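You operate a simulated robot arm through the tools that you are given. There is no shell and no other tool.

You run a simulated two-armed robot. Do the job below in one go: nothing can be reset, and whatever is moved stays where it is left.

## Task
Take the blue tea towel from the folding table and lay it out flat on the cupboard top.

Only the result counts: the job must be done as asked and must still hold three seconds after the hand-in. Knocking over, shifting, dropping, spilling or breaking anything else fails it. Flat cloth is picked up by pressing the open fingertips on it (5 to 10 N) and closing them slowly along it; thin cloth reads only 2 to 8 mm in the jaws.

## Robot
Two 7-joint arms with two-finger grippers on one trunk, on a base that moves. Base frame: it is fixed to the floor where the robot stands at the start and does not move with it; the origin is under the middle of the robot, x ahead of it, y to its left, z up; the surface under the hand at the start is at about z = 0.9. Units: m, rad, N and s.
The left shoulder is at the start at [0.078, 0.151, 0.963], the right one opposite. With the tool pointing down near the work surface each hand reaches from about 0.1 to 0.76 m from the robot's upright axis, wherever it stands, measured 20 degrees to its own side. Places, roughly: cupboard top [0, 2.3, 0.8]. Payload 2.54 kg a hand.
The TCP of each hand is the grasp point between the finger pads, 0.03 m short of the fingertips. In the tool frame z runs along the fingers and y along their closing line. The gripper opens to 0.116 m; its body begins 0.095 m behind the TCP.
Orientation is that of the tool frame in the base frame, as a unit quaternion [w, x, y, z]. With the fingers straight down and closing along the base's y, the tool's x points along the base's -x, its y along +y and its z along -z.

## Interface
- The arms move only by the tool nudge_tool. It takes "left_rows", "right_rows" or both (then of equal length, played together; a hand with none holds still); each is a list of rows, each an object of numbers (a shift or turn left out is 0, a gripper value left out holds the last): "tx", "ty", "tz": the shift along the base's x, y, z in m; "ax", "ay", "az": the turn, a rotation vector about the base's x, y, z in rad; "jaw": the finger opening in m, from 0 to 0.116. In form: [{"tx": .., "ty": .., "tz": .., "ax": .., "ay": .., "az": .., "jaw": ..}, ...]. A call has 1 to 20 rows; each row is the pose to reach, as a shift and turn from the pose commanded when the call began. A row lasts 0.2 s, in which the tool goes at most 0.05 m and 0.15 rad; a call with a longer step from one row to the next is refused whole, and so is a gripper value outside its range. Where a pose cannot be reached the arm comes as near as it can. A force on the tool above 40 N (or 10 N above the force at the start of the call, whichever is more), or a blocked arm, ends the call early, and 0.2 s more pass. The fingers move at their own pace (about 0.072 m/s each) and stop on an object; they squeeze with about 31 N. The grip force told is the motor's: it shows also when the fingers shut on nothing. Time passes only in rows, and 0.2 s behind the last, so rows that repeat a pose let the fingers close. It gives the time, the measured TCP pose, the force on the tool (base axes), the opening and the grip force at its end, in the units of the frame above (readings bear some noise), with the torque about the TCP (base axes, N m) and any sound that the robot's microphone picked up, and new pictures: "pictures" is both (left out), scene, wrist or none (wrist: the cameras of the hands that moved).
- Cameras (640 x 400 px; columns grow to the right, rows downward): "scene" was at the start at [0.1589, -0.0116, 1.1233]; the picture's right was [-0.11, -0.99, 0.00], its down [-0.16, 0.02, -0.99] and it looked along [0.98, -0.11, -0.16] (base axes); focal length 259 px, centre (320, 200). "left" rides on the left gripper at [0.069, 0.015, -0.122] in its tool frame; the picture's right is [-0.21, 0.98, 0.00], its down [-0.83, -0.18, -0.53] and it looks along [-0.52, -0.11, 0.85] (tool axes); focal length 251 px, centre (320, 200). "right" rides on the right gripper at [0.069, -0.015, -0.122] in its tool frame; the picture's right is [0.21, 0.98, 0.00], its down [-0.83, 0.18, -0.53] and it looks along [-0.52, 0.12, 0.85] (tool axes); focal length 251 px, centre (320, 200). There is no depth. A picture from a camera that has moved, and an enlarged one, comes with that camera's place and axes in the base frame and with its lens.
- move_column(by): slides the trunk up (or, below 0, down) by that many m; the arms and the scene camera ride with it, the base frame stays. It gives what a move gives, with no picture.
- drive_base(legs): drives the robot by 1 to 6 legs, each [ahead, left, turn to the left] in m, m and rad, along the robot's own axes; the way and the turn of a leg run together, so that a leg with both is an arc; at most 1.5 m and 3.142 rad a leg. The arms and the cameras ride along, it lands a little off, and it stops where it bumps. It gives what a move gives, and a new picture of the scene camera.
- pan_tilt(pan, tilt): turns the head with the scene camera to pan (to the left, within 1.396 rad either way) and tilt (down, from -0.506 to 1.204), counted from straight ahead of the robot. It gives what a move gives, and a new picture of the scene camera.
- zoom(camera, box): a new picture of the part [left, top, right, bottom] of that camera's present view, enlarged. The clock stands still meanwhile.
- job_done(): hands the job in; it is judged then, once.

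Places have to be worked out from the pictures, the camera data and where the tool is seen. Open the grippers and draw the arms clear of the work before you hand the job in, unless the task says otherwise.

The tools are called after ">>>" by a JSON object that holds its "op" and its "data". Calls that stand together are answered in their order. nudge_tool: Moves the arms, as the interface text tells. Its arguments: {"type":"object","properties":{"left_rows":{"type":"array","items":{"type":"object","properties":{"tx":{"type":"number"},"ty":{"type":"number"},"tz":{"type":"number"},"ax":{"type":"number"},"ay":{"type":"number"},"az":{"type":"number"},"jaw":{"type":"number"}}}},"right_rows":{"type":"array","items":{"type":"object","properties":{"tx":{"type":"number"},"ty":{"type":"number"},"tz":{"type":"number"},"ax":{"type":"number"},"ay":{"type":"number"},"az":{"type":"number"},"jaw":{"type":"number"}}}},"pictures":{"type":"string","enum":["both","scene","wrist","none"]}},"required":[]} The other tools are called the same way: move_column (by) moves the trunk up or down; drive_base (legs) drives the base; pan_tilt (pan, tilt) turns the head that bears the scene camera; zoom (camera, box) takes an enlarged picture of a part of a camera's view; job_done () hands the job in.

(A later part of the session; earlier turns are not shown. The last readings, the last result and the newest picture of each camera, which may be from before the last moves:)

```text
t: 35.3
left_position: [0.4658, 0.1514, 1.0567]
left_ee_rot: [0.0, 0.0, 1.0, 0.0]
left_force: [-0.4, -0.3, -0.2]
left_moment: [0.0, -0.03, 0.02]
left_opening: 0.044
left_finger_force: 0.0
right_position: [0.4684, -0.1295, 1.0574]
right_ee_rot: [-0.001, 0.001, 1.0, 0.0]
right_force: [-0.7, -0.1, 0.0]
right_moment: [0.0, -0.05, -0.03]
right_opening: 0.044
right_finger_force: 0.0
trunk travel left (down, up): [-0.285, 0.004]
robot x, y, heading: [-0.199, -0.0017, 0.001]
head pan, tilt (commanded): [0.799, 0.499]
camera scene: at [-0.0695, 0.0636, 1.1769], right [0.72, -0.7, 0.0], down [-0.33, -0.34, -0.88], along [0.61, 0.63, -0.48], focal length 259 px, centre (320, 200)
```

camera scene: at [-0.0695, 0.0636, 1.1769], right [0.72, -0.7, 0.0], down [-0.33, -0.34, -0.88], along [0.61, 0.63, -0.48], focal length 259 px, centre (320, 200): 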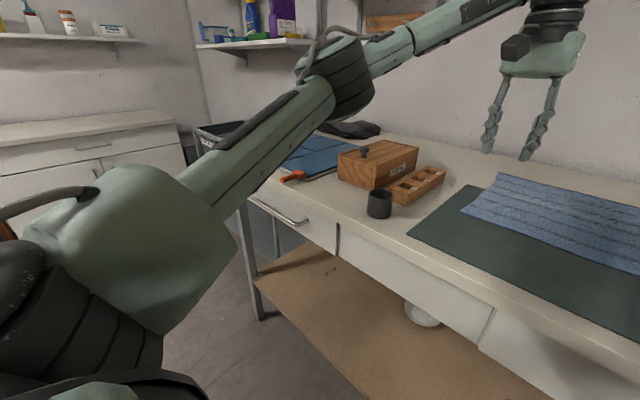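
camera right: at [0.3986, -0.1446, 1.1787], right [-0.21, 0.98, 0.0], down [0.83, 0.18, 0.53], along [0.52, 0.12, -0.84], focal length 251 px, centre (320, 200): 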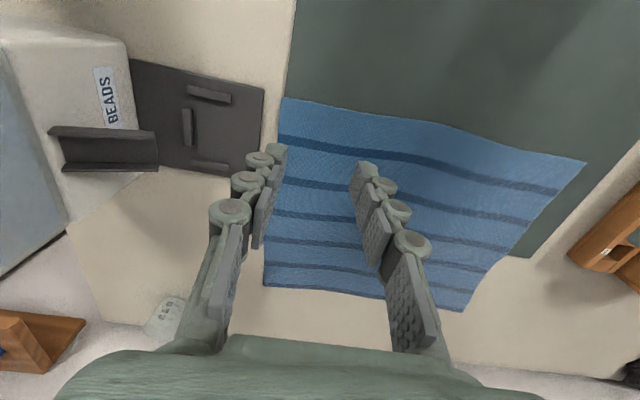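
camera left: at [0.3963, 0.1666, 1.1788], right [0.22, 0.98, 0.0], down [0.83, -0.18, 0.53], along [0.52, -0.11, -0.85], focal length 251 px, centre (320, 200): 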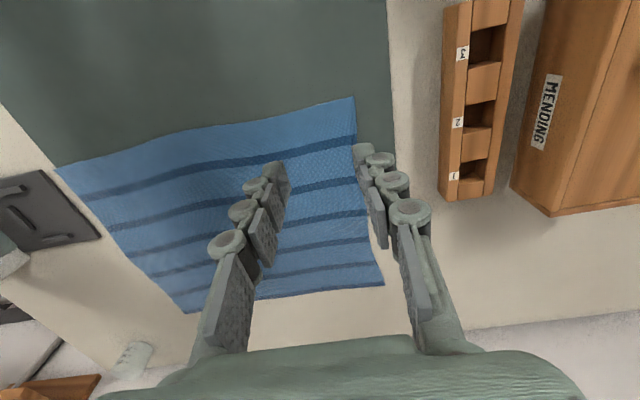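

The elbows are now high and in front of the table, clear of the bin and boxes. I'll lower both hands to just above the cloth (z≈0.945).

>>> {"op": "nudge_tool", "data": {"left_rows": [{"tz": -0.03}, {"tz": -0.06}, {"tz": -0.085}, {"tz": -0.1}, {"tz": -0.111}, {"tz": -0.111}], "right_rows": [{"tz": -0.03}, {"tz": -0.06}, {"tz": -0.085}, {"tz": -0.1}, {"tz": -0.111}, {"tz": -0.111}], "pictures": "wrist"}}

>>> {"op": "pan_tilt", "data": {"pan": 0.0, "tilt": 0.6}}

```text
t: 36.7
left_position: [0.4657, 0.1511, 0.9454]
left_ee_rot: [0.001, 0.0, 1.0, -0.001]
left_force: [-0.6, -0.9, 0.1]
left_moment: [-0.01, -0.03, -0.01]
left_opening: 0.0438
left_finger_force: 0.1
right_position: [0.4678, -0.1306, 0.9457]
right_ee_rot: [0.001, 0.001, 1.0, 0.0]
right_force: [0.1, -0.1, 0.5]
right_moment: [0.02, 0.04, 0.0]
right_opening: 0.0441
right_finger_force: 0.0
trunk travel left (down, up): [-0.285, 0.004]
robot x, y, heading: [-0.1976, 0.0011, 0.001]
head pan, tilt (commanded): [0.799, 0.499]
camera right: at [0.3982, -0.1451, 1.0669], right [-0.21, 0.98, 0.0], down [0.83, 0.18, 0.53], along [0.52, 0.12, -0.85], focal length 251 px, centre (320, 200)
camera left: at [0.397, 0.1669, 1.0679], right [0.21, 0.98, 0.0], down [0.83, -0.18, 0.53], along [0.52, -0.11, -0.85], focal length 251 px, centre (320, 200)
```

right: 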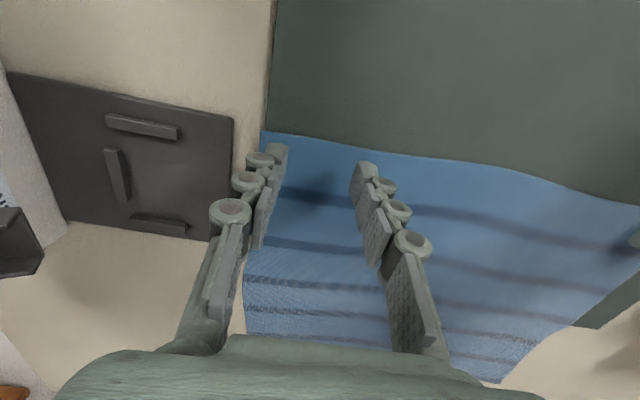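
left: 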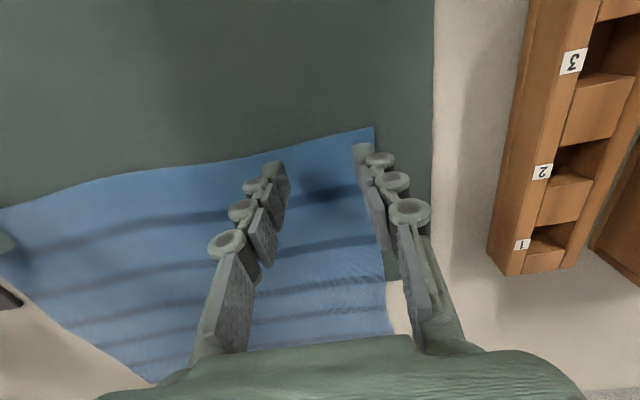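

```text
t: 37.9
left_position: [0.4648, 0.152, 0.9464]
left_ee_rot: [0.0, -0.001, 1.0, 0.001]
left_force: [-0.5, -0.2, 0.1]
left_moment: [-0.04, -0.02, -0.02]
left_opening: 0.0438
left_finger_force: 0.0
right_position: [0.4682, -0.1303, 0.946]
right_ee_rot: [0.0, 0.001, 1.0, 0.001]
right_force: [0.2, 0.5, 0.8]
right_moment: [-0.05, 0.02, -0.01]
right_opening: 0.044
right_finger_force: 0.0
trunk travel left (down, up): [-0.285, 0.004]
robot x, y, heading: [-0.2021, -0.0031, 0.001]
head pan, tilt (commanded): [0.0, 0.6]
camera scene: at [-0.0447, -0.0015, 1.1678], right [0.0, -1.0, 0.0], down [-0.56, 0.0, -0.83], along [0.83, 0.0, -0.56], focal length 259 px, centre (320, 200)
```

scene: 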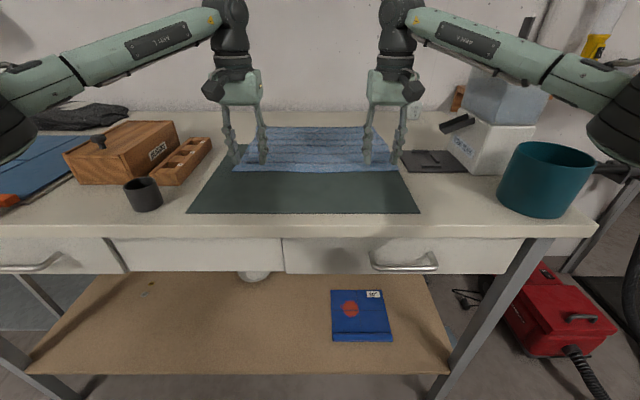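

Both hands track exactly now. I'll creep down in 2 mm steps to find contact.

>>> {"op": "nudge_tool", "data": {"left_rows": [{"tz": -0.004}, {"tz": -0.006}, {"tz": -0.008}, {"tz": -0.01}, {"tz": -0.01}], "right_rows": [{"tz": -0.004}, {"tz": -0.006}, {"tz": -0.008}, {"tz": -0.01}, {"tz": -0.01}], "pictures": "none"}}

```text
t: 39.1
left_position: [0.4667, 0.1526, 0.9366]
left_ee_rot: [0.0, 0.0, 1.0, 0.0]
left_force: [-0.1, -0.4, 1.0]
left_moment: [-0.03, 0.03, -0.02]
left_opening: 0.0437
left_finger_force: 0.1
right_position: [0.467, -0.1308, 0.9347]
right_ee_rot: [0.0, 0.001, 1.0, 0.0]
right_force: [0.5, 0.6, 1.0]
right_moment: [0.01, 0.0, 0.0]
right_opening: 0.0438
right_finger_force: 0.0
trunk travel left (down, up): [-0.285, 0.004]
robot x, y, heading: [-0.1996, -0.0024, 0.0]
head pan, tilt (commanded): [0.0, 0.6]
```

Still no clear contact at z≈0.936. I continue down in 1 mm steps.

>>> {"op": "nudge_tool", "data": {"left_rows": [{"tz": -0.001}, {"tz": -0.002}, {"tz": -0.003}, {"tz": -0.003}], "right_rows": [{"tz": -0.001}, {"tz": -0.002}, {"tz": -0.003}, {"tz": -0.003}], "pictures": "none"}}

```text
t: 40.1
left_position: [0.4659, 0.1517, 0.9343]
left_ee_rot: [0.001, 0.0, 1.0, 0.0]
left_force: [1.0, 0.0, 1.6]
left_moment: [0.02, -0.03, 0.02]
left_opening: 0.044
left_finger_force: 0.1
right_position: [0.4684, -0.1307, 0.9346]
right_ee_rot: [0.0, 0.001, 1.0, 0.002]
right_force: [0.4, -0.8, 5.7]
right_moment: [-0.08, 0.0, -0.02]
right_opening: 0.0441
right_finger_force: 0.0
trunk travel left (down, up): [-0.285, 0.004]
robot x, y, heading: [-0.2016, 0.0007, 0.005]
head pan, tilt (commanded): [0.0, 0.6]
```

The right hand now presses with about 5.7 N while the left has barely touched. I'll lower the left a little more and the right a touch.

>>> {"op": "nudge_tool", "data": {"left_rows": [{"tz": -0.001}, {"tz": -0.0015}, {"tz": -0.0015}], "right_rows": [{"tz": -0.0003}, {"tz": -0.0005}, {"tz": -0.0005}], "pictures": "none"}}

```text
t: 40.9
left_position: [0.4666, 0.1522, 0.9344]
left_ee_rot: [0.001, 0.0, 1.0, 0.0]
left_force: [6.4, 0.4, 10.4]
left_moment: [0.14, -0.12, -0.09]
left_opening: 0.045
left_finger_force: 0.7
right_position: [0.4667, -0.1315, 0.9347]
right_ee_rot: [0.002, 0.001, 1.0, 0.001]
right_force: [5.6, -0.9, 8.7]
right_moment: [-0.05, -0.11, 0.06]
right_opening: 0.0446
right_finger_force: 0.2
trunk travel left (down, up): [-0.285, 0.004]
robot x, y, heading: [-0.2012, -0.0007, -0.003]
head pan, tilt (commanded): [0.0, 0.6]
```

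Both hands press with roughly 9–10 N. I'll now close the fingers slowly along the cloth.

>>> {"op": "nudge_tool", "data": {"left_rows": [{"jaw": 0.041}, {"jaw": 0.038}, {"jaw": 0.035}, {"jaw": 0.032}, {"jaw": 0.029}, {"jaw": 0.026}, {"jaw": 0.023}, {"jaw": 0.02}], "right_rows": [{"jaw": 0.041}, {"jaw": 0.038}, {"jaw": 0.035}, {"jaw": 0.032}, {"jaw": 0.029}, {"jaw": 0.026}, {"jaw": 0.023}, {"jaw": 0.02}], "pictures": "both"}}

```text
t: 42.7
left_position: [0.4642, 0.1529, 0.9341]
left_ee_rot: [0.001, 0.0, 1.0, 0.0]
left_force: [-1.1, 1.9, 13.8]
left_moment: [0.17, 0.04, 0.0]
left_opening: 0.0205
left_finger_force: 0.5
right_position: [0.4663, -0.1305, 0.9337]
right_ee_rot: [0.001, 0.001, 1.0, 0.001]
right_force: [-2.0, -0.4, 6.5]
right_moment: [-0.11, 0.05, 0.03]
right_opening: 0.0208
right_finger_force: 0.8
trunk travel left (down, up): [-0.285, 0.004]
robot x, y, heading: [-0.1984, -0.0005, -0.001]
head pan, tilt (commanded): [0.0, 0.6]
camera scene: at [-0.0469, -0.0017, 1.1682], right [0.0, -1.0, 0.0], down [-0.56, 0.0, -0.83], along [0.83, 0.0, -0.56], focal length 259 px, centre (320, 200)
camera right: at [0.3961, -0.1451, 1.0549], right [-0.21, 0.98, 0.0], down [0.83, 0.18, 0.54], along [0.52, 0.12, -0.84], focal length 251 px, centre (320, 200)
camera left: at [0.3945, 0.1676, 1.0555], right [0.21, 0.98, 0.0], down [0.82, -0.18, 0.54], along [0.52, -0.11, -0.84], focal length 251 px, centre (320, 200)
```

scene: 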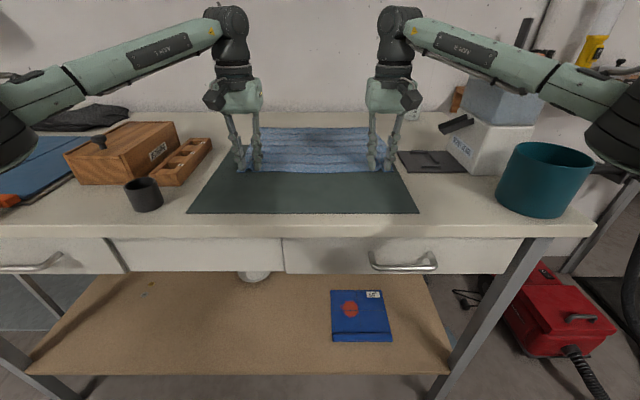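
right: 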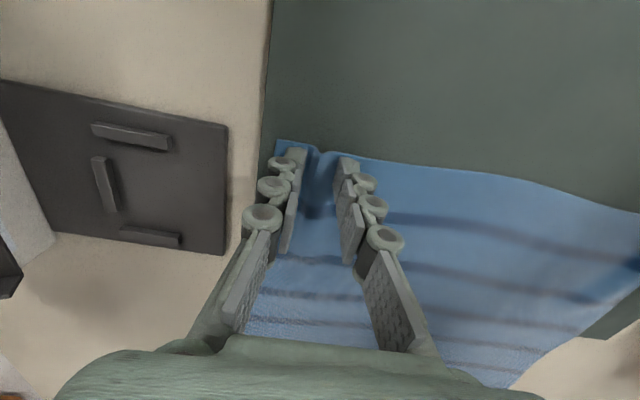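
left: 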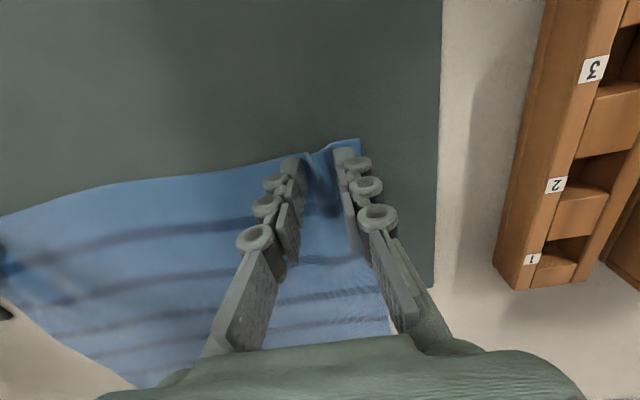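

The cloth is rucking up between the fingers of both hands. I continue closing slowly, easing the left hand's pressure slightly.

>>> {"op": "nudge_tool", "data": {"left_rows": [{"jaw": 0.017, "tz": 0.0004}, {"jaw": 0.014, "tz": 0.0004}, {"jaw": 0.011, "tz": 0.0004}, {"jaw": 0.008, "tz": 0.0004}, {"jaw": 0.005, "tz": 0.0004}, {"jaw": 0.002, "tz": 0.0004}, {"jaw": 0.0, "tz": 0.0004}, {"jaw": 0.0, "tz": 0.0004}, {"jaw": 0.0, "tz": 0.0004}], "right_rows": [{"jaw": 0.017}, {"jaw": 0.014}, {"jaw": 0.011}, {"jaw": 0.008}, {"jaw": 0.005}, {"jaw": 0.002}, {"jaw": 0.0}, {"jaw": 0.0}, {"jaw": 0.0}], "pictures": "both"}}

```text
t: 44.7
left_position: [0.4648, 0.1517, 0.9334]
left_ee_rot: [0.001, 0.0, 1.0, -0.001]
left_force: [-1.2, -5.1, 7.6]
left_moment: [0.03, 0.1, 0.03]
left_opening: 0.0024
left_finger_force: 33.9
right_position: [0.4658, -0.13, 0.9322]
right_ee_rot: [0.001, 0.001, 1.0, 0.002]
right_force: [0.6, 6.8, 11.8]
right_moment: [-0.01, 0.08, -0.01]
right_opening: 0.0015
right_finger_force: 32.8
trunk travel left (down, up): [-0.285, 0.004]
robot x, y, heading: [-0.1957, -0.0019, -0.003]
head pan, tilt (commanded): [0.0, 0.6]
camera scene: at [-0.0454, -0.0015, 1.168], right [0.0, -1.0, 0.0], down [-0.56, 0.0, -0.83], along [0.83, 0.0, -0.56], focal length 259 px, centre (320, 200)
camera right: at [0.3974, -0.1449, 1.0544], right [-0.21, 0.98, 0.0], down [0.83, 0.18, 0.54], along [0.52, 0.12, -0.84], focal length 251 px, centre (320, 200)
camera left: at [0.3959, 0.1673, 1.0547], right [0.22, 0.98, 0.0], down [0.83, -0.18, 0.53], along [0.52, -0.12, -0.84], focal length 251 px, centre (320, 200)
```

scene: 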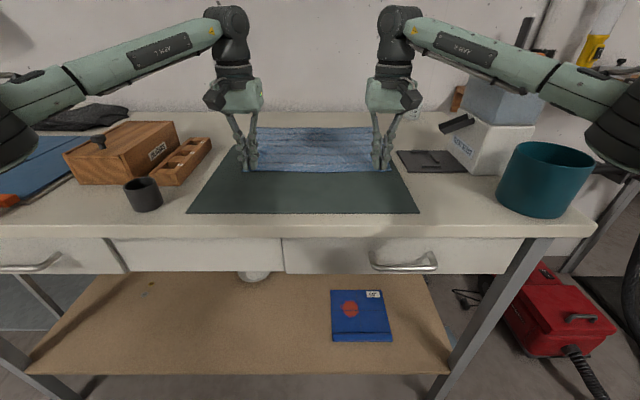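
right: 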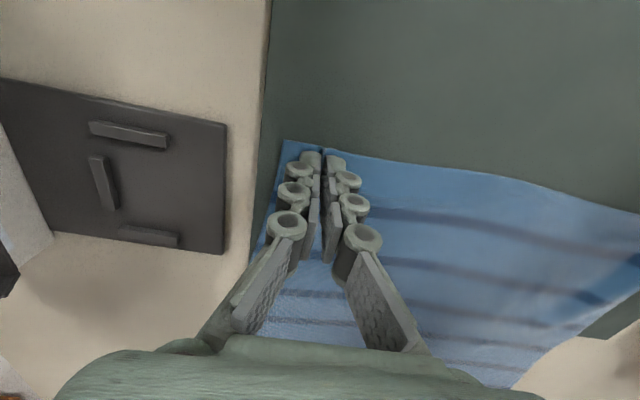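
left: 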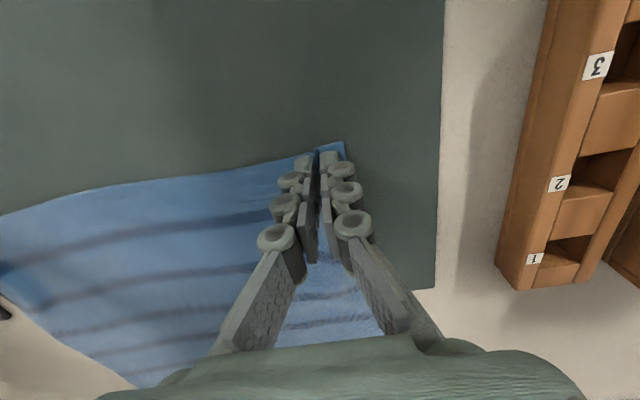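

The fingers are shut with openings of 2.4 mm (left) and 1.5 mm (right); the right one is doubtful. I'll lift 4 cm gently and see whether both corners come along.

>>> {"op": "nudge_tool", "data": {"left_rows": [{"tz": 0.008}, {"tz": 0.018}, {"tz": 0.03}, {"tz": 0.04}, {"tz": 0.04}], "right_rows": [{"tz": 0.008}, {"tz": 0.018}, {"tz": 0.03}, {"tz": 0.04}, {"tz": 0.04}], "pictures": "both"}}

>>> {"op": "zoom", "data": {"camera": "scene", "box": [180, 70, 430, 230]}}

```text
t: 45.9
left_position: [0.4655, 0.1528, 0.9722]
left_ee_rot: [0.0, 0.0, 1.0, 0.0]
left_force: [-0.3, -8.7, 0.7]
left_moment: [-0.62, 0.01, 0.03]
left_opening: 0.0026
left_finger_force: 26.8
right_position: [0.4676, -0.1306, 0.9728]
right_ee_rot: [0.0, 0.001, 1.0, 0.001]
right_force: [-1.8, -4.3, -0.7]
right_moment: [-0.27, 0.02, 0.0]
right_opening: 0.0009
right_finger_force: 26.5
trunk travel left (down, up): [-0.285, 0.004]
robot x, y, heading: [-0.2033, 0.0027, -0.002]
head pan, tilt (commanded): [0.0, 0.6]
camera scene: at [-0.0447, -0.0016, 1.1678], right [0.0, -1.0, 0.0], down [-0.56, 0.0, -0.83], along [0.83, 0.0, -0.56], focal length 259 px, centre (320, 200)
camera right: at [0.398, -0.1454, 1.0943], right [-0.21, 0.98, 0.0], down [0.83, 0.18, 0.53], along [0.52, 0.12, -0.85], focal length 251 px, centre (320, 200)
camera left: at [0.3966, 0.1673, 1.094], right [0.21, 0.98, 0.0], down [0.83, -0.18, 0.53], along [0.52, -0.12, -0.85], focal length 251 px, centre (320, 200)
```

scene: 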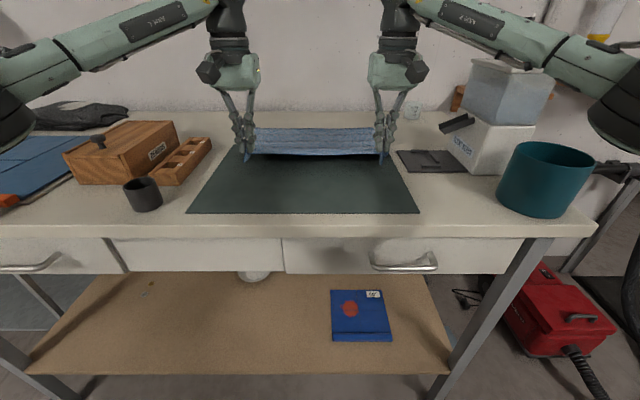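
right: 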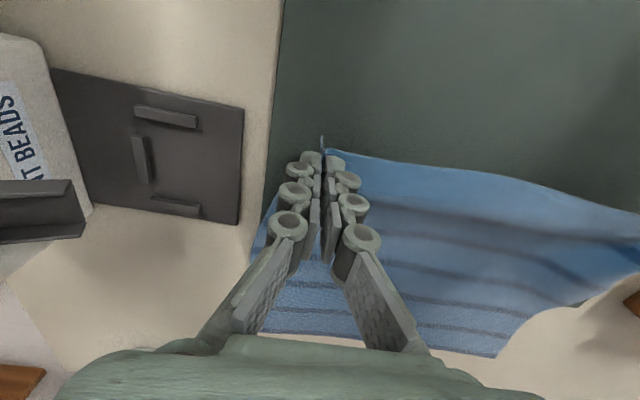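
left: 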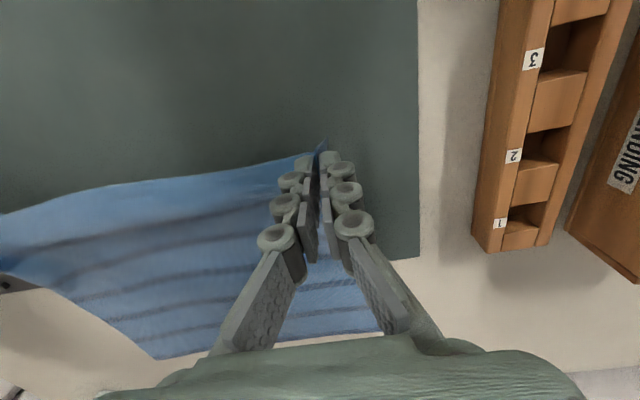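

```text
2.50 times, centred on (305, 150) of scene
camera zoom: at [-0.0447, -0.0016, 1.1678], right [0.0, -1.0, 0.0], down [-0.56, 0.0, -0.83], along [0.83, 0.0, -0.56], focal length 647 px, centre (358, 325)
```

zoom: 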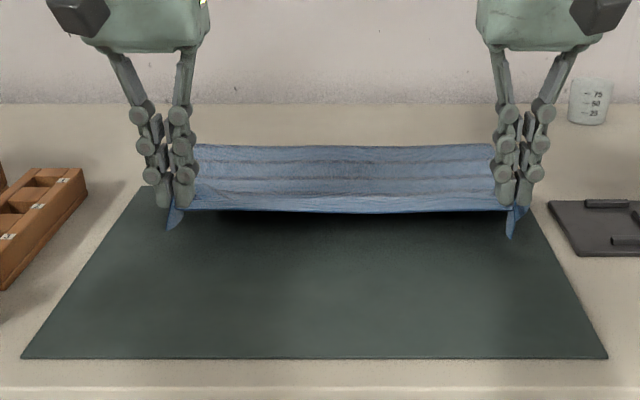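

Both corners are held and the near edge is stretched between the hands, with small corner flaps hanging outside. I'll bring the hands 3 mm closer each to ease the tension, then lift slowly while drawing slightly back.

>>> {"op": "nudge_tool", "data": {"left_rows": [{"tz": 0.015, "ty": -0.003}, {"tz": 0.035, "tx": -0.005, "ty": -0.003}, {"tz": 0.055, "tx": -0.01, "ty": -0.003}, {"tz": 0.075, "tx": -0.015, "ty": -0.003}, {"tz": 0.095, "tx": -0.02, "ty": -0.003}, {"tz": 0.115, "tx": -0.03, "ty": -0.003}, {"tz": 0.135, "tx": -0.04, "ty": -0.003}, {"tz": 0.135, "tx": -0.04, "ty": -0.003}], "right_rows": [{"tz": 0.015, "ty": 0.003}, {"tz": 0.035, "tx": -0.005, "ty": 0.003}, {"tz": 0.055, "tx": -0.01, "ty": 0.003}, {"tz": 0.075, "tx": -0.015, "ty": 0.003}, {"tz": 0.095, "tx": -0.02, "ty": 0.003}, {"tz": 0.115, "tx": -0.03, "ty": 0.003}, {"tz": 0.135, "tx": -0.04, "ty": 0.003}, {"tz": 0.135, "tx": -0.04, "ty": 0.003}], "pictures": "scene"}}

```text
t: 47.7
left_position: [0.4261, 0.1489, 1.1068]
left_ee_rot: [0.001, 0.0, 1.0, 0.0]
left_force: [-0.2, -0.4, -1.9]
left_moment: [-0.07, 0.0, 0.02]
left_opening: 0.0045
left_finger_force: 37.6
right_position: [0.4284, -0.1274, 1.1079]
right_ee_rot: [0.0, 0.001, 1.0, 0.001]
right_force: [0.8, 0.8, 1.5]
right_moment: [0.05, 0.05, -0.03]
right_opening: 0.0003
right_finger_force: 25.9
trunk travel left (down, up): [-0.285, 0.004]
robot x, y, heading: [-0.2008, 0.0029, -0.004]
head pan, tilt (commanded): [0.0, 0.6]
camera scene: at [-0.0443, -0.0016, 1.1677], right [0.0, -1.0, 0.0], down [-0.57, 0.0, -0.82], along [0.82, 0.0, -0.57], focal length 259 px, centre (320, 200)
```

scene: 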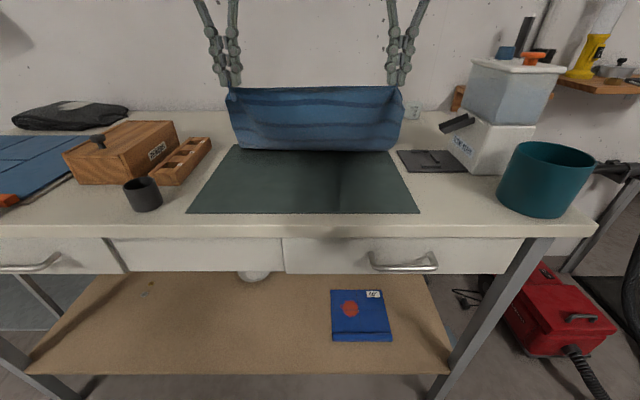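

The towel is lifting nicely, but the right jaw reads only 0.3 mm, so I'll zoom in to see how it is held.

>>> {"op": "zoom", "data": {"camera": "scene", "box": [200, 40, 430, 180]}}

>>> {"op": "zoom", "data": {"camera": "right", "box": [160, 100, 480, 300]}}

>>> {"op": "zoom", "data": {"camera": "left", "box": [160, 100, 480, 300]}}

```text
2.78 times, centred on (315, 110) of scene
camera zoom: at [-0.0443, -0.0016, 1.1677], right [0.0, -1.0, 0.0], down [-0.57, 0.0, -0.82], along [0.82, 0.0, -0.57], focal length 720 px, centre (334, 450)
```

zoom: 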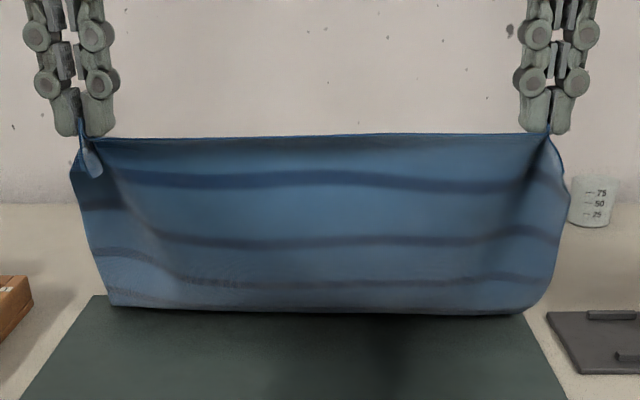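

```text
2.00 times, centred on (320, 200) of right
camera zoom: at [0.3592, -0.1418, 1.2288], right [-0.21, 0.98, 0.0], down [0.83, 0.18, 0.53], along [0.52, 0.12, -0.85], focal length 503 px, centre (320, 200)
```

zoom: 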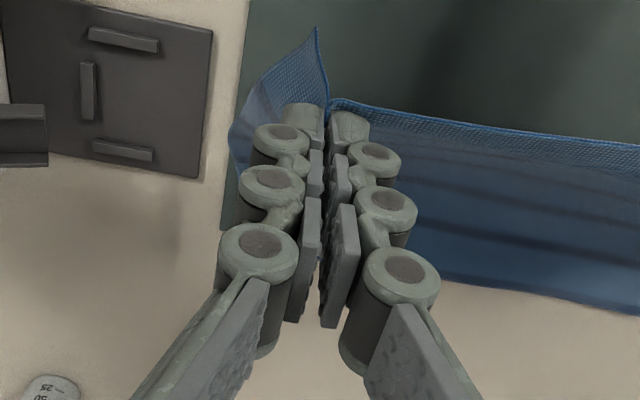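

```text
2.00 times, centred on (320, 200) of left
camera zoom: at [0.3568, 0.1642, 1.2295], right [0.21, 0.98, 0.0], down [0.83, -0.18, 0.53], along [0.52, -0.11, -0.85], focal length 503 px, centre (320, 200)
```

zoom: 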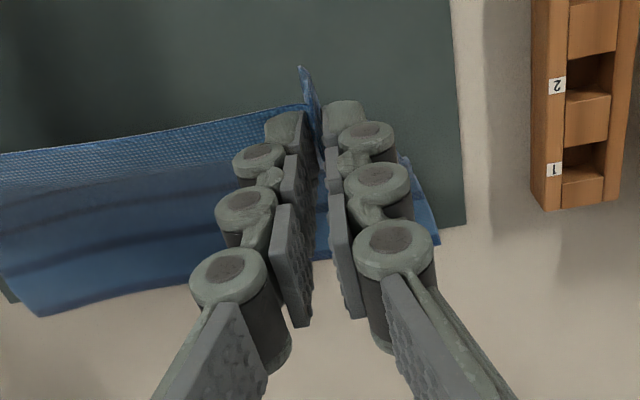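

The right hand holds a thinner pinch than the left. While still above the table, where a slip would be harmless, I'll test it with a small outward tug and a quick up and down.

>>> {"op": "nudge_tool", "data": {"left_rows": [{"tz": 0.0}, {"tz": 0.0}, {"tz": 0.03}, {"tz": 0.0}, {"tz": 0.03}, {"tz": 0.0}, {"tz": 0.0}], "right_rows": [{"ty": -0.005}, {"ty": -0.008}, {"ty": -0.008, "tz": 0.03}, {"ty": -0.004, "tz": 0.0}, {"ty": -0.004, "tz": 0.03}, {"ty": 0.0, "tz": 0.0}, {"ty": 0.0, "tz": 0.0}], "pictures": "scene"}}

>>> {"op": "zoom", "data": {"camera": "scene", "box": [200, 40, 430, 180]}}

>>> {"op": "zoom", "data": {"camera": "right", "box": [160, 100, 480, 300]}}

```text
t: 49.3
left_position: [0.4259, 0.1485, 1.1091]
left_ee_rot: [0.002, -0.001, 1.0, 0.0]
left_force: [-0.1, -0.2, 0.0]
left_moment: [0.01, -0.06, -0.03]
left_opening: 0.004
left_finger_force: 29.3
right_position: [0.4269, -0.1291, 1.1096]
right_ee_rot: [0.001, 0.001, 1.0, 0.002]
right_force: [-0.4, 0.5, 0.5]
right_moment: [0.02, -0.05, -0.01]
right_opening: 0.0018
right_finger_force: 27.9
trunk travel left (down, up): [-0.285, 0.004]
robot x, y, heading: [-0.1955, -0.0002, -0.001]
head pan, tilt (commanded): [0.0, 0.6]
camera scene: at [-0.0462, -0.0019, 1.1682], right [0.0, -1.0, 0.0], down [-0.56, 0.0, -0.83], along [0.83, 0.0, -0.56], focal length 259 px, centre (320, 200)
```

scene: 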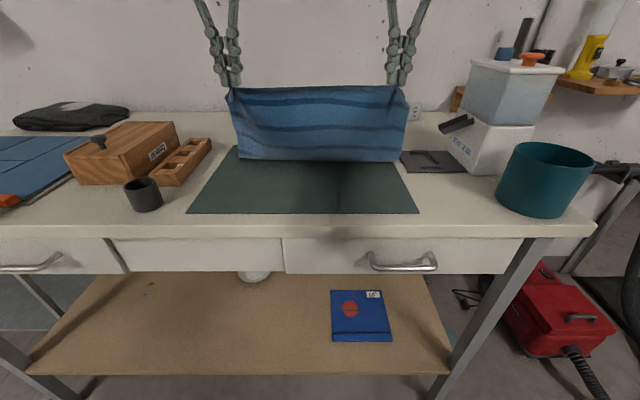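

```text
2.78 times, centred on (315, 110) of scene
camera zoom: at [-0.0462, -0.0019, 1.1682], right [0.0, -1.0, 0.0], down [-0.56, 0.0, -0.83], along [0.83, 0.0, -0.56], focal length 720 px, centre (334, 450)
```

zoom: 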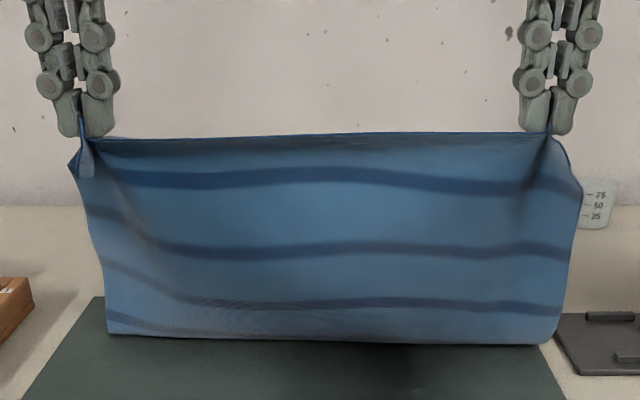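

```text
2.00 times, centred on (320, 200) of right
camera zoom: at [0.357, -0.143, 1.2302], right [-0.21, 0.98, 0.0], down [0.83, 0.18, 0.54], along [0.52, 0.12, -0.84], focal length 503 px, centre (320, 200)
```

zoom: 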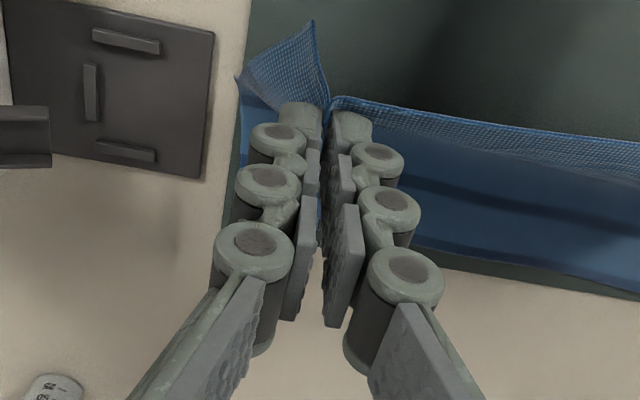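

The grip survived the tug and the jerks, and the right jaw now reads 1.8 mm with cloth between the tips. I'll lift further and draw the hands back over the front edge of the table.

>>> {"op": "nudge_tool", "data": {"left_rows": [{"tx": -0.015, "tz": 0.025}, {"tx": -0.03, "tz": 0.05}, {"tx": -0.045, "tz": 0.075}, {"tx": -0.065, "tz": 0.095}, {"tx": -0.085, "tz": 0.11}, {"tx": -0.11, "tz": 0.125}, {"tx": -0.135, "tz": 0.135}, {"tx": -0.16, "tz": 0.145}, {"tx": -0.185, "tz": 0.155}, {"tx": -0.19, "tz": 0.155}], "right_rows": [{"tx": -0.015, "tz": 0.025}, {"tx": -0.03, "tz": 0.05}, {"tx": -0.045, "tz": 0.075}, {"tx": -0.065, "tz": 0.095}, {"tx": -0.085, "tz": 0.11}, {"tx": -0.11, "tz": 0.125}, {"tx": -0.135, "tz": 0.135}, {"tx": -0.16, "tz": 0.145}, {"tx": -0.185, "tz": 0.155}, {"tx": -0.19, "tz": 0.155}], "pictures": "both"}}

```text
t: 51.5
left_position: [0.2363, 0.149, 1.2634]
left_ee_rot: [-0.001, -0.001, 1.0, 0.0]
left_force: [0.9, -1.3, 2.6]
left_moment: [0.1, 0.01, 0.0]
left_opening: 0.0005
left_finger_force: 26.4
right_position: [0.2385, -0.1257, 1.2618]
right_ee_rot: [0.0, 0.001, 1.0, 0.002]
right_force: [0.8, 1.7, 1.0]
right_moment: [0.04, 0.04, -0.02]
right_opening: 0.0016
right_finger_force: 31.9
trunk travel left (down, up): [-0.285, 0.004]
robot x, y, heading: [-0.1997, 0.0002, 0.0]
head pan, tilt (commanded): [0.0, 0.6]
camera scene: at [-0.0441, -0.0015, 1.1676], right [0.0, -1.0, 0.0], down [-0.57, 0.0, -0.82], along [0.82, 0.0, -0.57], focal length 259 px, centre (320, 200)
camera right: at [0.1687, -0.1417, 1.3834], right [-0.21, 0.98, 0.0], down [0.83, 0.18, 0.53], along [0.52, 0.12, -0.85], focal length 251 px, centre (320, 200)
camera left: at [0.1675, 0.1644, 1.3838], right [0.21, 0.98, 0.0], down [0.83, -0.18, 0.53], along [0.52, -0.11, -0.85], focal length 251 px, centre (320, 200)
```

scene: 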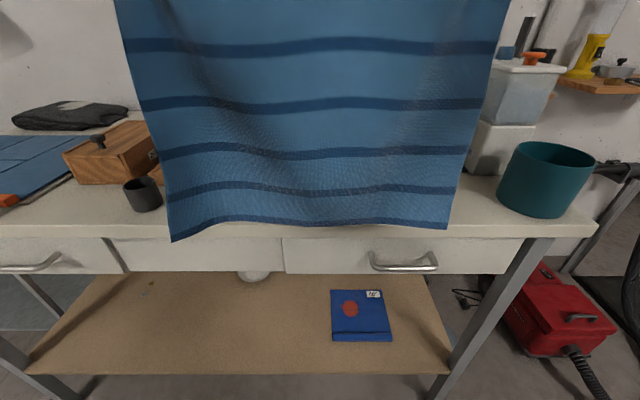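
right: 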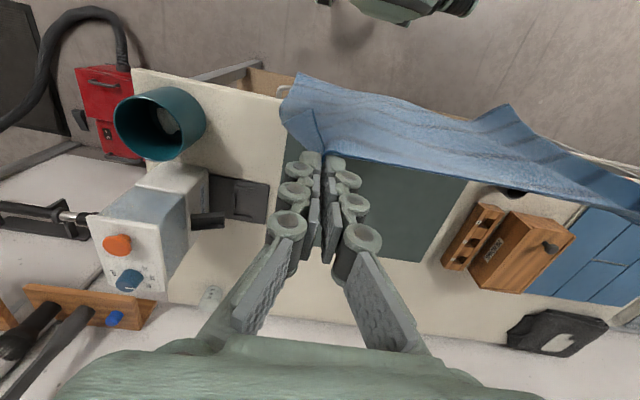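
left: 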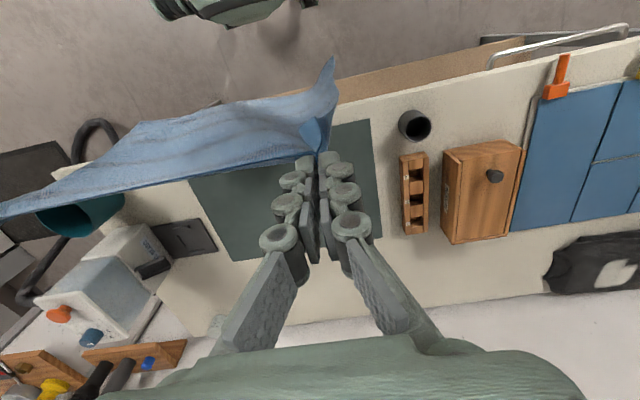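

The towel hangs freely from both hands with its lower edge at about z≈0.935, clear of the table. Before driving I'll look to the left and back to check the way.

>>> {"op": "pan_tilt", "data": {"pan": 1.396, "tilt": 0.6}}

>>> {"op": "pan_tilt", "data": {"pan": -1.396, "tilt": 0.6}}

```text
t: 53.0
left_position: [0.2358, 0.1497, 1.2633]
left_ee_rot: [0.0, 0.0, 1.0, 0.0]
left_force: [-0.4, -0.7, 0.5]
left_moment: [-0.03, 0.04, 0.01]
left_opening: 0.0023
left_finger_force: 34.8
right_position: [0.2369, -0.1266, 1.2624]
right_ee_rot: [0.0, 0.001, 1.0, 0.0]
right_force: [0.5, 0.3, 0.1]
right_moment: [0.03, -0.01, 0.0]
right_opening: 0.0015
right_finger_force: 31.6
trunk travel left (down, up): [-0.285, 0.004]
robot x, y, heading: [-0.1995, -0.0001, -0.001]
head pan, tilt (commanded): [1.396, 0.6]
camera scene: at [-0.1176, 0.0854, 1.1678], right [0.98, -0.17, 0.0], down [-0.1, -0.56, -0.83], along [0.14, 0.81, -0.56], focal length 259 px, centre (320, 200)
```

scene: 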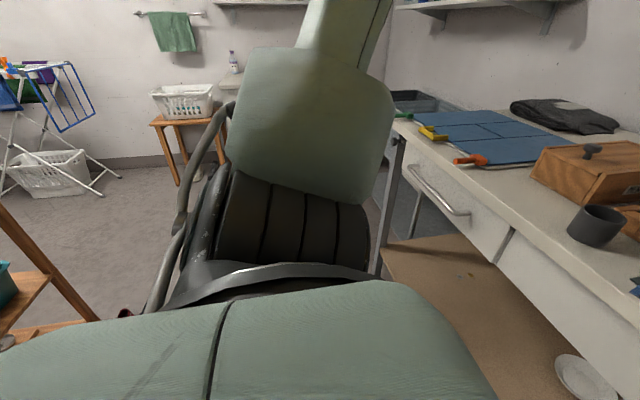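

```text
t: 55.5
left_position: [0.2371, 0.1491, 1.2625]
left_ee_rot: [0.0, 0.0, 1.0, -0.001]
left_force: [0.5, -0.4, 1.9]
left_moment: [-0.04, 0.03, 0.03]
left_opening: 0.0
left_finger_force: 26.5
right_position: [0.2375, -0.1272, 1.2623]
right_ee_rot: [-0.001, 0.001, 1.0, 0.0]
right_force: [0.4, 0.7, 0.1]
right_moment: [0.01, 0.0, 0.02]
right_opening: 0.0013
right_finger_force: 31.1
trunk travel left (down, up): [-0.285, 0.004]
robot x, y, heading: [-0.1985, 0.0005, 0.0]
head pan, tilt (commanded): [-1.396, 0.6]
camera scene: at [-0.1177, -0.0886, 1.1678], right [-0.98, -0.17, 0.0], down [-0.1, 0.56, -0.83], along [0.14, -0.81, -0.56], focal length 259 px, centre (320, 200)
```

scene: 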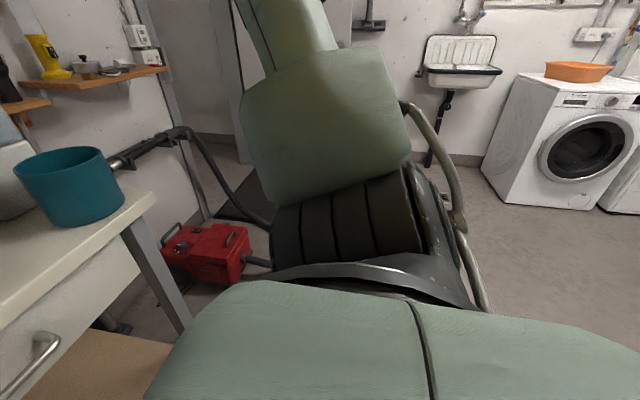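

The floor is free; a wooden rack stands at about [-1.05, 0.95] with the shoes in front of it, so I'll stay at x≥-0.35. The left jaw now reads about 0, so I'll check both grips again before driving.

>>> {"op": "zoom", "data": {"camera": "left", "box": [200, 40, 440, 240]}}

>>> {"op": "zoom", "data": {"camera": "right", "box": [200, 40, 440, 240]}}

```text
2.00 times, centred on (320, 140) of left
camera zoom: at [0.167, 0.1643, 1.3842], right [0.21, 0.98, 0.0], down [0.83, -0.18, 0.53], along [0.52, -0.11, -0.85], focal length 503 px, centre (320, 320)
```

zoom: 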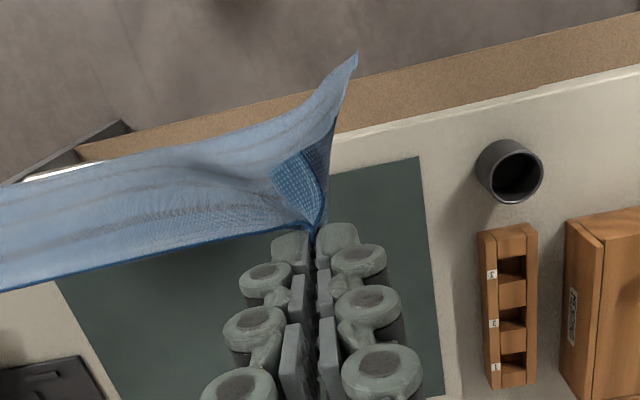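

```text
2.00 times, centred on (320, 140) of right
camera zoom: at [0.1681, -0.1418, 1.3837], right [-0.21, 0.98, 0.0], down [0.83, 0.18, 0.53], along [0.52, 0.12, -0.85], focal length 503 px, centre (320, 320)
```

zoom: 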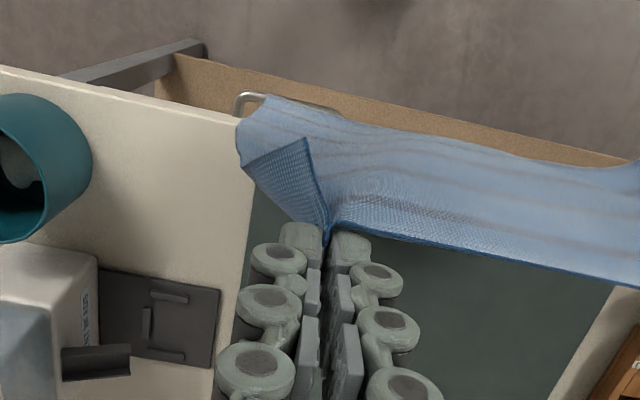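

Both corners are still gripped at the fingertips and stable. I'll back up another 0.1 m and turn left by about 45° first, then check the towel.

>>> {"op": "pan_tilt", "data": {"pan": 0.7, "tilt": 0.4}}

>>> {"op": "drive_base", "data": {"legs": [[-0.1, 0, 0], [0, 0, 0.785]]}}

```text
t: 57.5
left_position: [0.2359, 0.1491, 1.2625]
left_ee_rot: [0.0, 0.0, 1.0, 0.0]
left_force: [-0.9, -0.9, 1.6]
left_moment: [-0.03, 0.0, -0.01]
left_opening: 0.0011
left_finger_force: 32.9
right_position: [0.2384, -0.1279, 1.2608]
right_ee_rot: [0.0, 0.0, 1.0, 0.001]
right_force: [0.4, 1.0, 0.1]
right_moment: [0.01, -0.01, -0.01]
right_opening: 0.0014
right_finger_force: 31.6
trunk travel left (down, up): [-0.285, 0.004]
robot x, y, heading: [-0.1958, -0.0036, -0.003]
head pan, tilt (commanded): [0.7, 0.4]
camera scene: at [-0.0621, 0.058, 1.186], right [0.64, -0.77, 0.0], down [-0.3, -0.25, -0.92], along [0.71, 0.59, -0.39], focal length 259 px, centre (320, 200)
```

scene: 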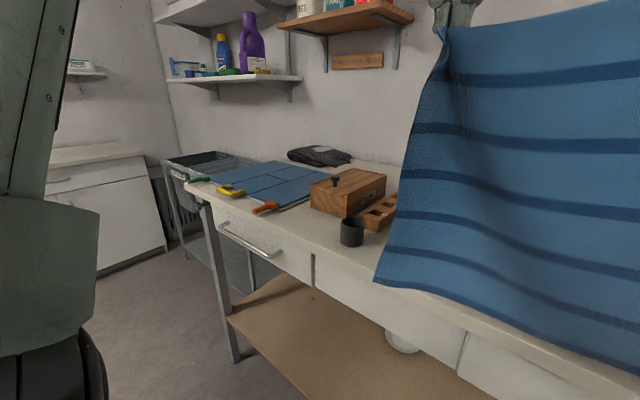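

```text
t: 60.7
left_position: [-0.0938, 0.4125, 1.2631]
left_ee_rot: [0.0, -0.379, 0.925, -0.001]
left_force: [1.0, 0.1, -1.9]
left_moment: [-0.02, -0.02, 0.02]
left_opening: 0.0032
left_finger_force: 35.9
right_position: [0.1004, 0.2161, 1.263]
right_ee_rot: [0.0, -0.378, 0.926, 0.001]
right_force: [-0.5, 1.3, 0.5]
right_moment: [-0.02, -0.03, -0.01]
right_opening: 0.0013
right_finger_force: 31.3
trunk travel left (down, up): [-0.285, 0.004]
robot x, y, heading: [-0.3014, 0.0018, 0.776]
head pan, tilt (commanded): [0.7, 0.4]
camera scene: at [-0.244, 0.1384, 1.186], right [1.0, -0.09, 0.0], down [-0.04, -0.39, -0.92], along [0.09, 0.92, -0.39], focal length 259 px, centre (320, 200)
```

scene: 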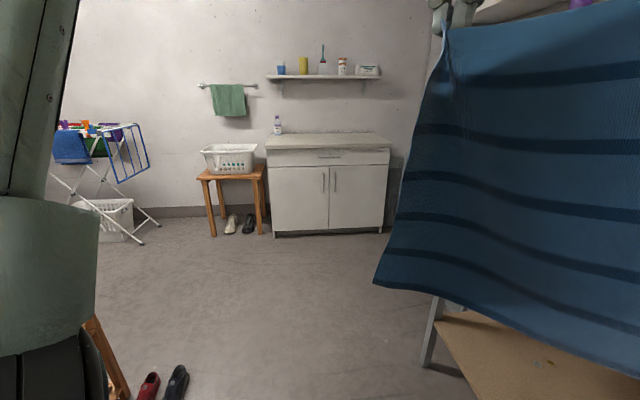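

The towel hangs well, and the whole cupboard is visible: its top spans about x -0.45 to 0.45 with the front edge at y≈2.0–2.1, and the bottle stands back left. I'll finish the turn and drive ahead 1.1 m along the table, clear of it.

>>> {"op": "drive_base", "data": {"legs": [[0, 0, 0.795]]}}

>>> {"op": "drive_base", "data": {"legs": [[1.1, 0, 0]]}}

```text
t: 63.2
left_position: [-0.4504, 0.4357, 1.2637]
left_ee_rot: [0.0, 0.708, -0.706, 0.0]
left_force: [0.8, -0.2, 3.4]
left_moment: [-0.01, 0.0, -0.01]
left_opening: 0.0007
left_finger_force: 31.2
right_position: [-0.174, 0.4368, 1.262]
right_ee_rot: [0.0, -0.707, 0.707, 0.0]
right_force: [-0.8, 0.6, -0.3]
right_moment: [0.02, -0.01, 0.0]
right_opening: 0.0015
right_finger_force: 29.7
trunk travel left (down, up): [-0.285, 0.004]
robot x, y, heading: [-0.2993, 0.003, 1.573]
head pan, tilt (commanded): [0.7, 0.4]
camera scene: at [-0.3611, 0.1372, 1.186], right [0.76, 0.65, 0.0], down [0.25, -0.3, -0.92], along [-0.59, 0.7, -0.39], focal length 259 px, centre (320, 200)
```

scene: 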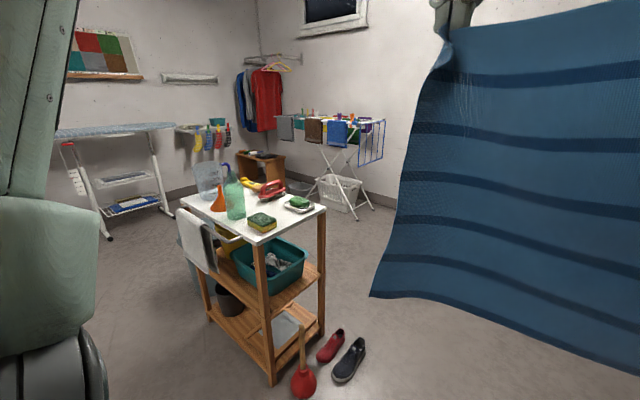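

```text
t: 68.9
left_position: [-0.442, 1.5395, 1.2627]
left_ee_rot: [0.0, -0.704, 0.71, 0.001]
left_force: [-0.5, 0.9, 4.2]
left_moment: [-0.02, -0.06, -0.01]
left_opening: 0.0004
left_finger_force: 27.4
right_position: [-0.1656, 1.5397, 1.2636]
right_ee_rot: [-0.002, -0.703, 0.711, 0.001]
right_force: [-0.5, 0.4, 0.0]
right_moment: [-0.03, 0.0, -0.02]
right_opening: 0.0015
right_finger_force: 31.0
trunk travel left (down, up): [-0.285, 0.004]
robot x, y, heading: [-0.2957, 1.1042, 1.562]
head pan, tilt (commanded): [0.7, 0.4]
camera scene: at [-0.3556, 1.2407, 1.186], right [0.77, 0.64, 0.0], down [0.25, -0.3, -0.92], along [-0.59, 0.71, -0.39], focal length 259 px, centre (320, 200)
```

scene: 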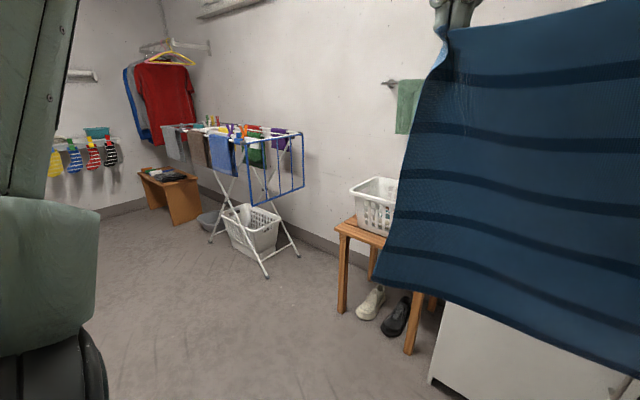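

The robot is at [-0.296, 1.104] facing the cupboard and the towel still hangs properly. Before moving sideways I'll check what stands to the right between table and cupboard.

>>> {"op": "pan_tilt", "data": {"pan": -0.9, "tilt": 0.5}}

>>> {"op": "pan_tilt", "data": {"pan": -1.396, "tilt": 0.7}}

```text
t: 70.6
left_position: [-0.4412, 1.5404, 1.2626]
left_ee_rot: [0.0, -0.704, 0.711, 0.0]
left_force: [0.3, -0.4, -2.0]
left_moment: [0.02, -0.04, 0.03]
left_opening: 0.0032
left_finger_force: 35.2
right_position: [-0.164, 1.539, 1.2624]
right_ee_rot: [-0.001, -0.704, 0.711, 0.001]
right_force: [0.1, 0.3, 0.3]
right_moment: [0.0, 0.0, 0.0]
right_opening: 0.0013
right_finger_force: 31.3
trunk travel left (down, up): [-0.285, 0.004]
robot x, y, heading: [-0.2947, 1.1007, 1.562]
head pan, tilt (commanded): [-0.901, 0.499]
camera scene: at [-0.2248, 1.2251, 1.1769], right [0.61, -0.79, 0.0], down [-0.38, -0.29, -0.88], along [0.69, 0.54, -0.48], focal length 259 px, centre (320, 200)
```

scene: 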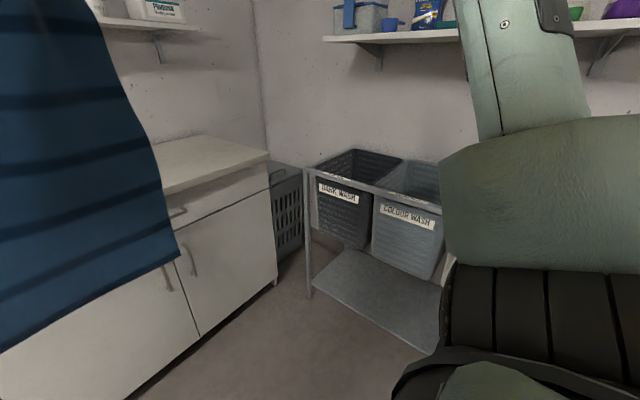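

```text
t: 71.5
left_position: [-0.4425, 1.5402, 1.2626]
left_ee_rot: [0.0, -0.704, 0.71, 0.0]
left_force: [-1.1, -0.3, -1.2]
left_moment: [0.04, -0.02, 0.0]
left_opening: 0.003
left_finger_force: 35.9
right_position: [-0.1663, 1.5386, 1.2626]
right_ee_rot: [-0.001, -0.703, 0.711, 0.001]
right_force: [-0.6, 0.1, 0.6]
right_moment: [-0.04, 0.03, -0.08]
right_opening: 0.0015
right_finger_force: 30.8
trunk travel left (down, up): [-0.285, 0.004]
robot x, y, heading: [-0.2973, 1.1031, 1.562]
head pan, tilt (commanded): [-1.396, 0.7]
camera scene: at [-0.2128, 1.1833, 1.1592], right [0.17, -0.99, 0.0], down [-0.64, -0.11, -0.77], along [0.75, 0.13, -0.64], focal length 259 px, centre (320, 200)
```

scene: 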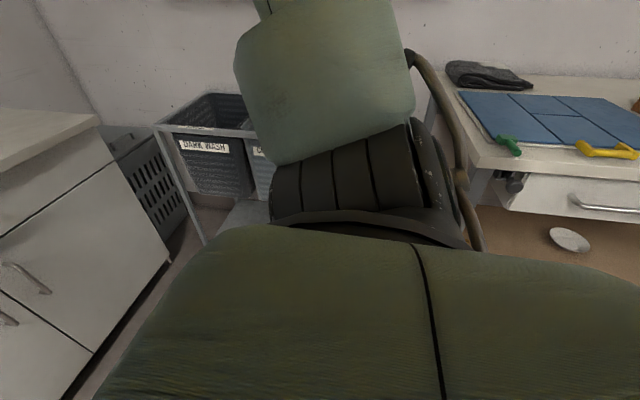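

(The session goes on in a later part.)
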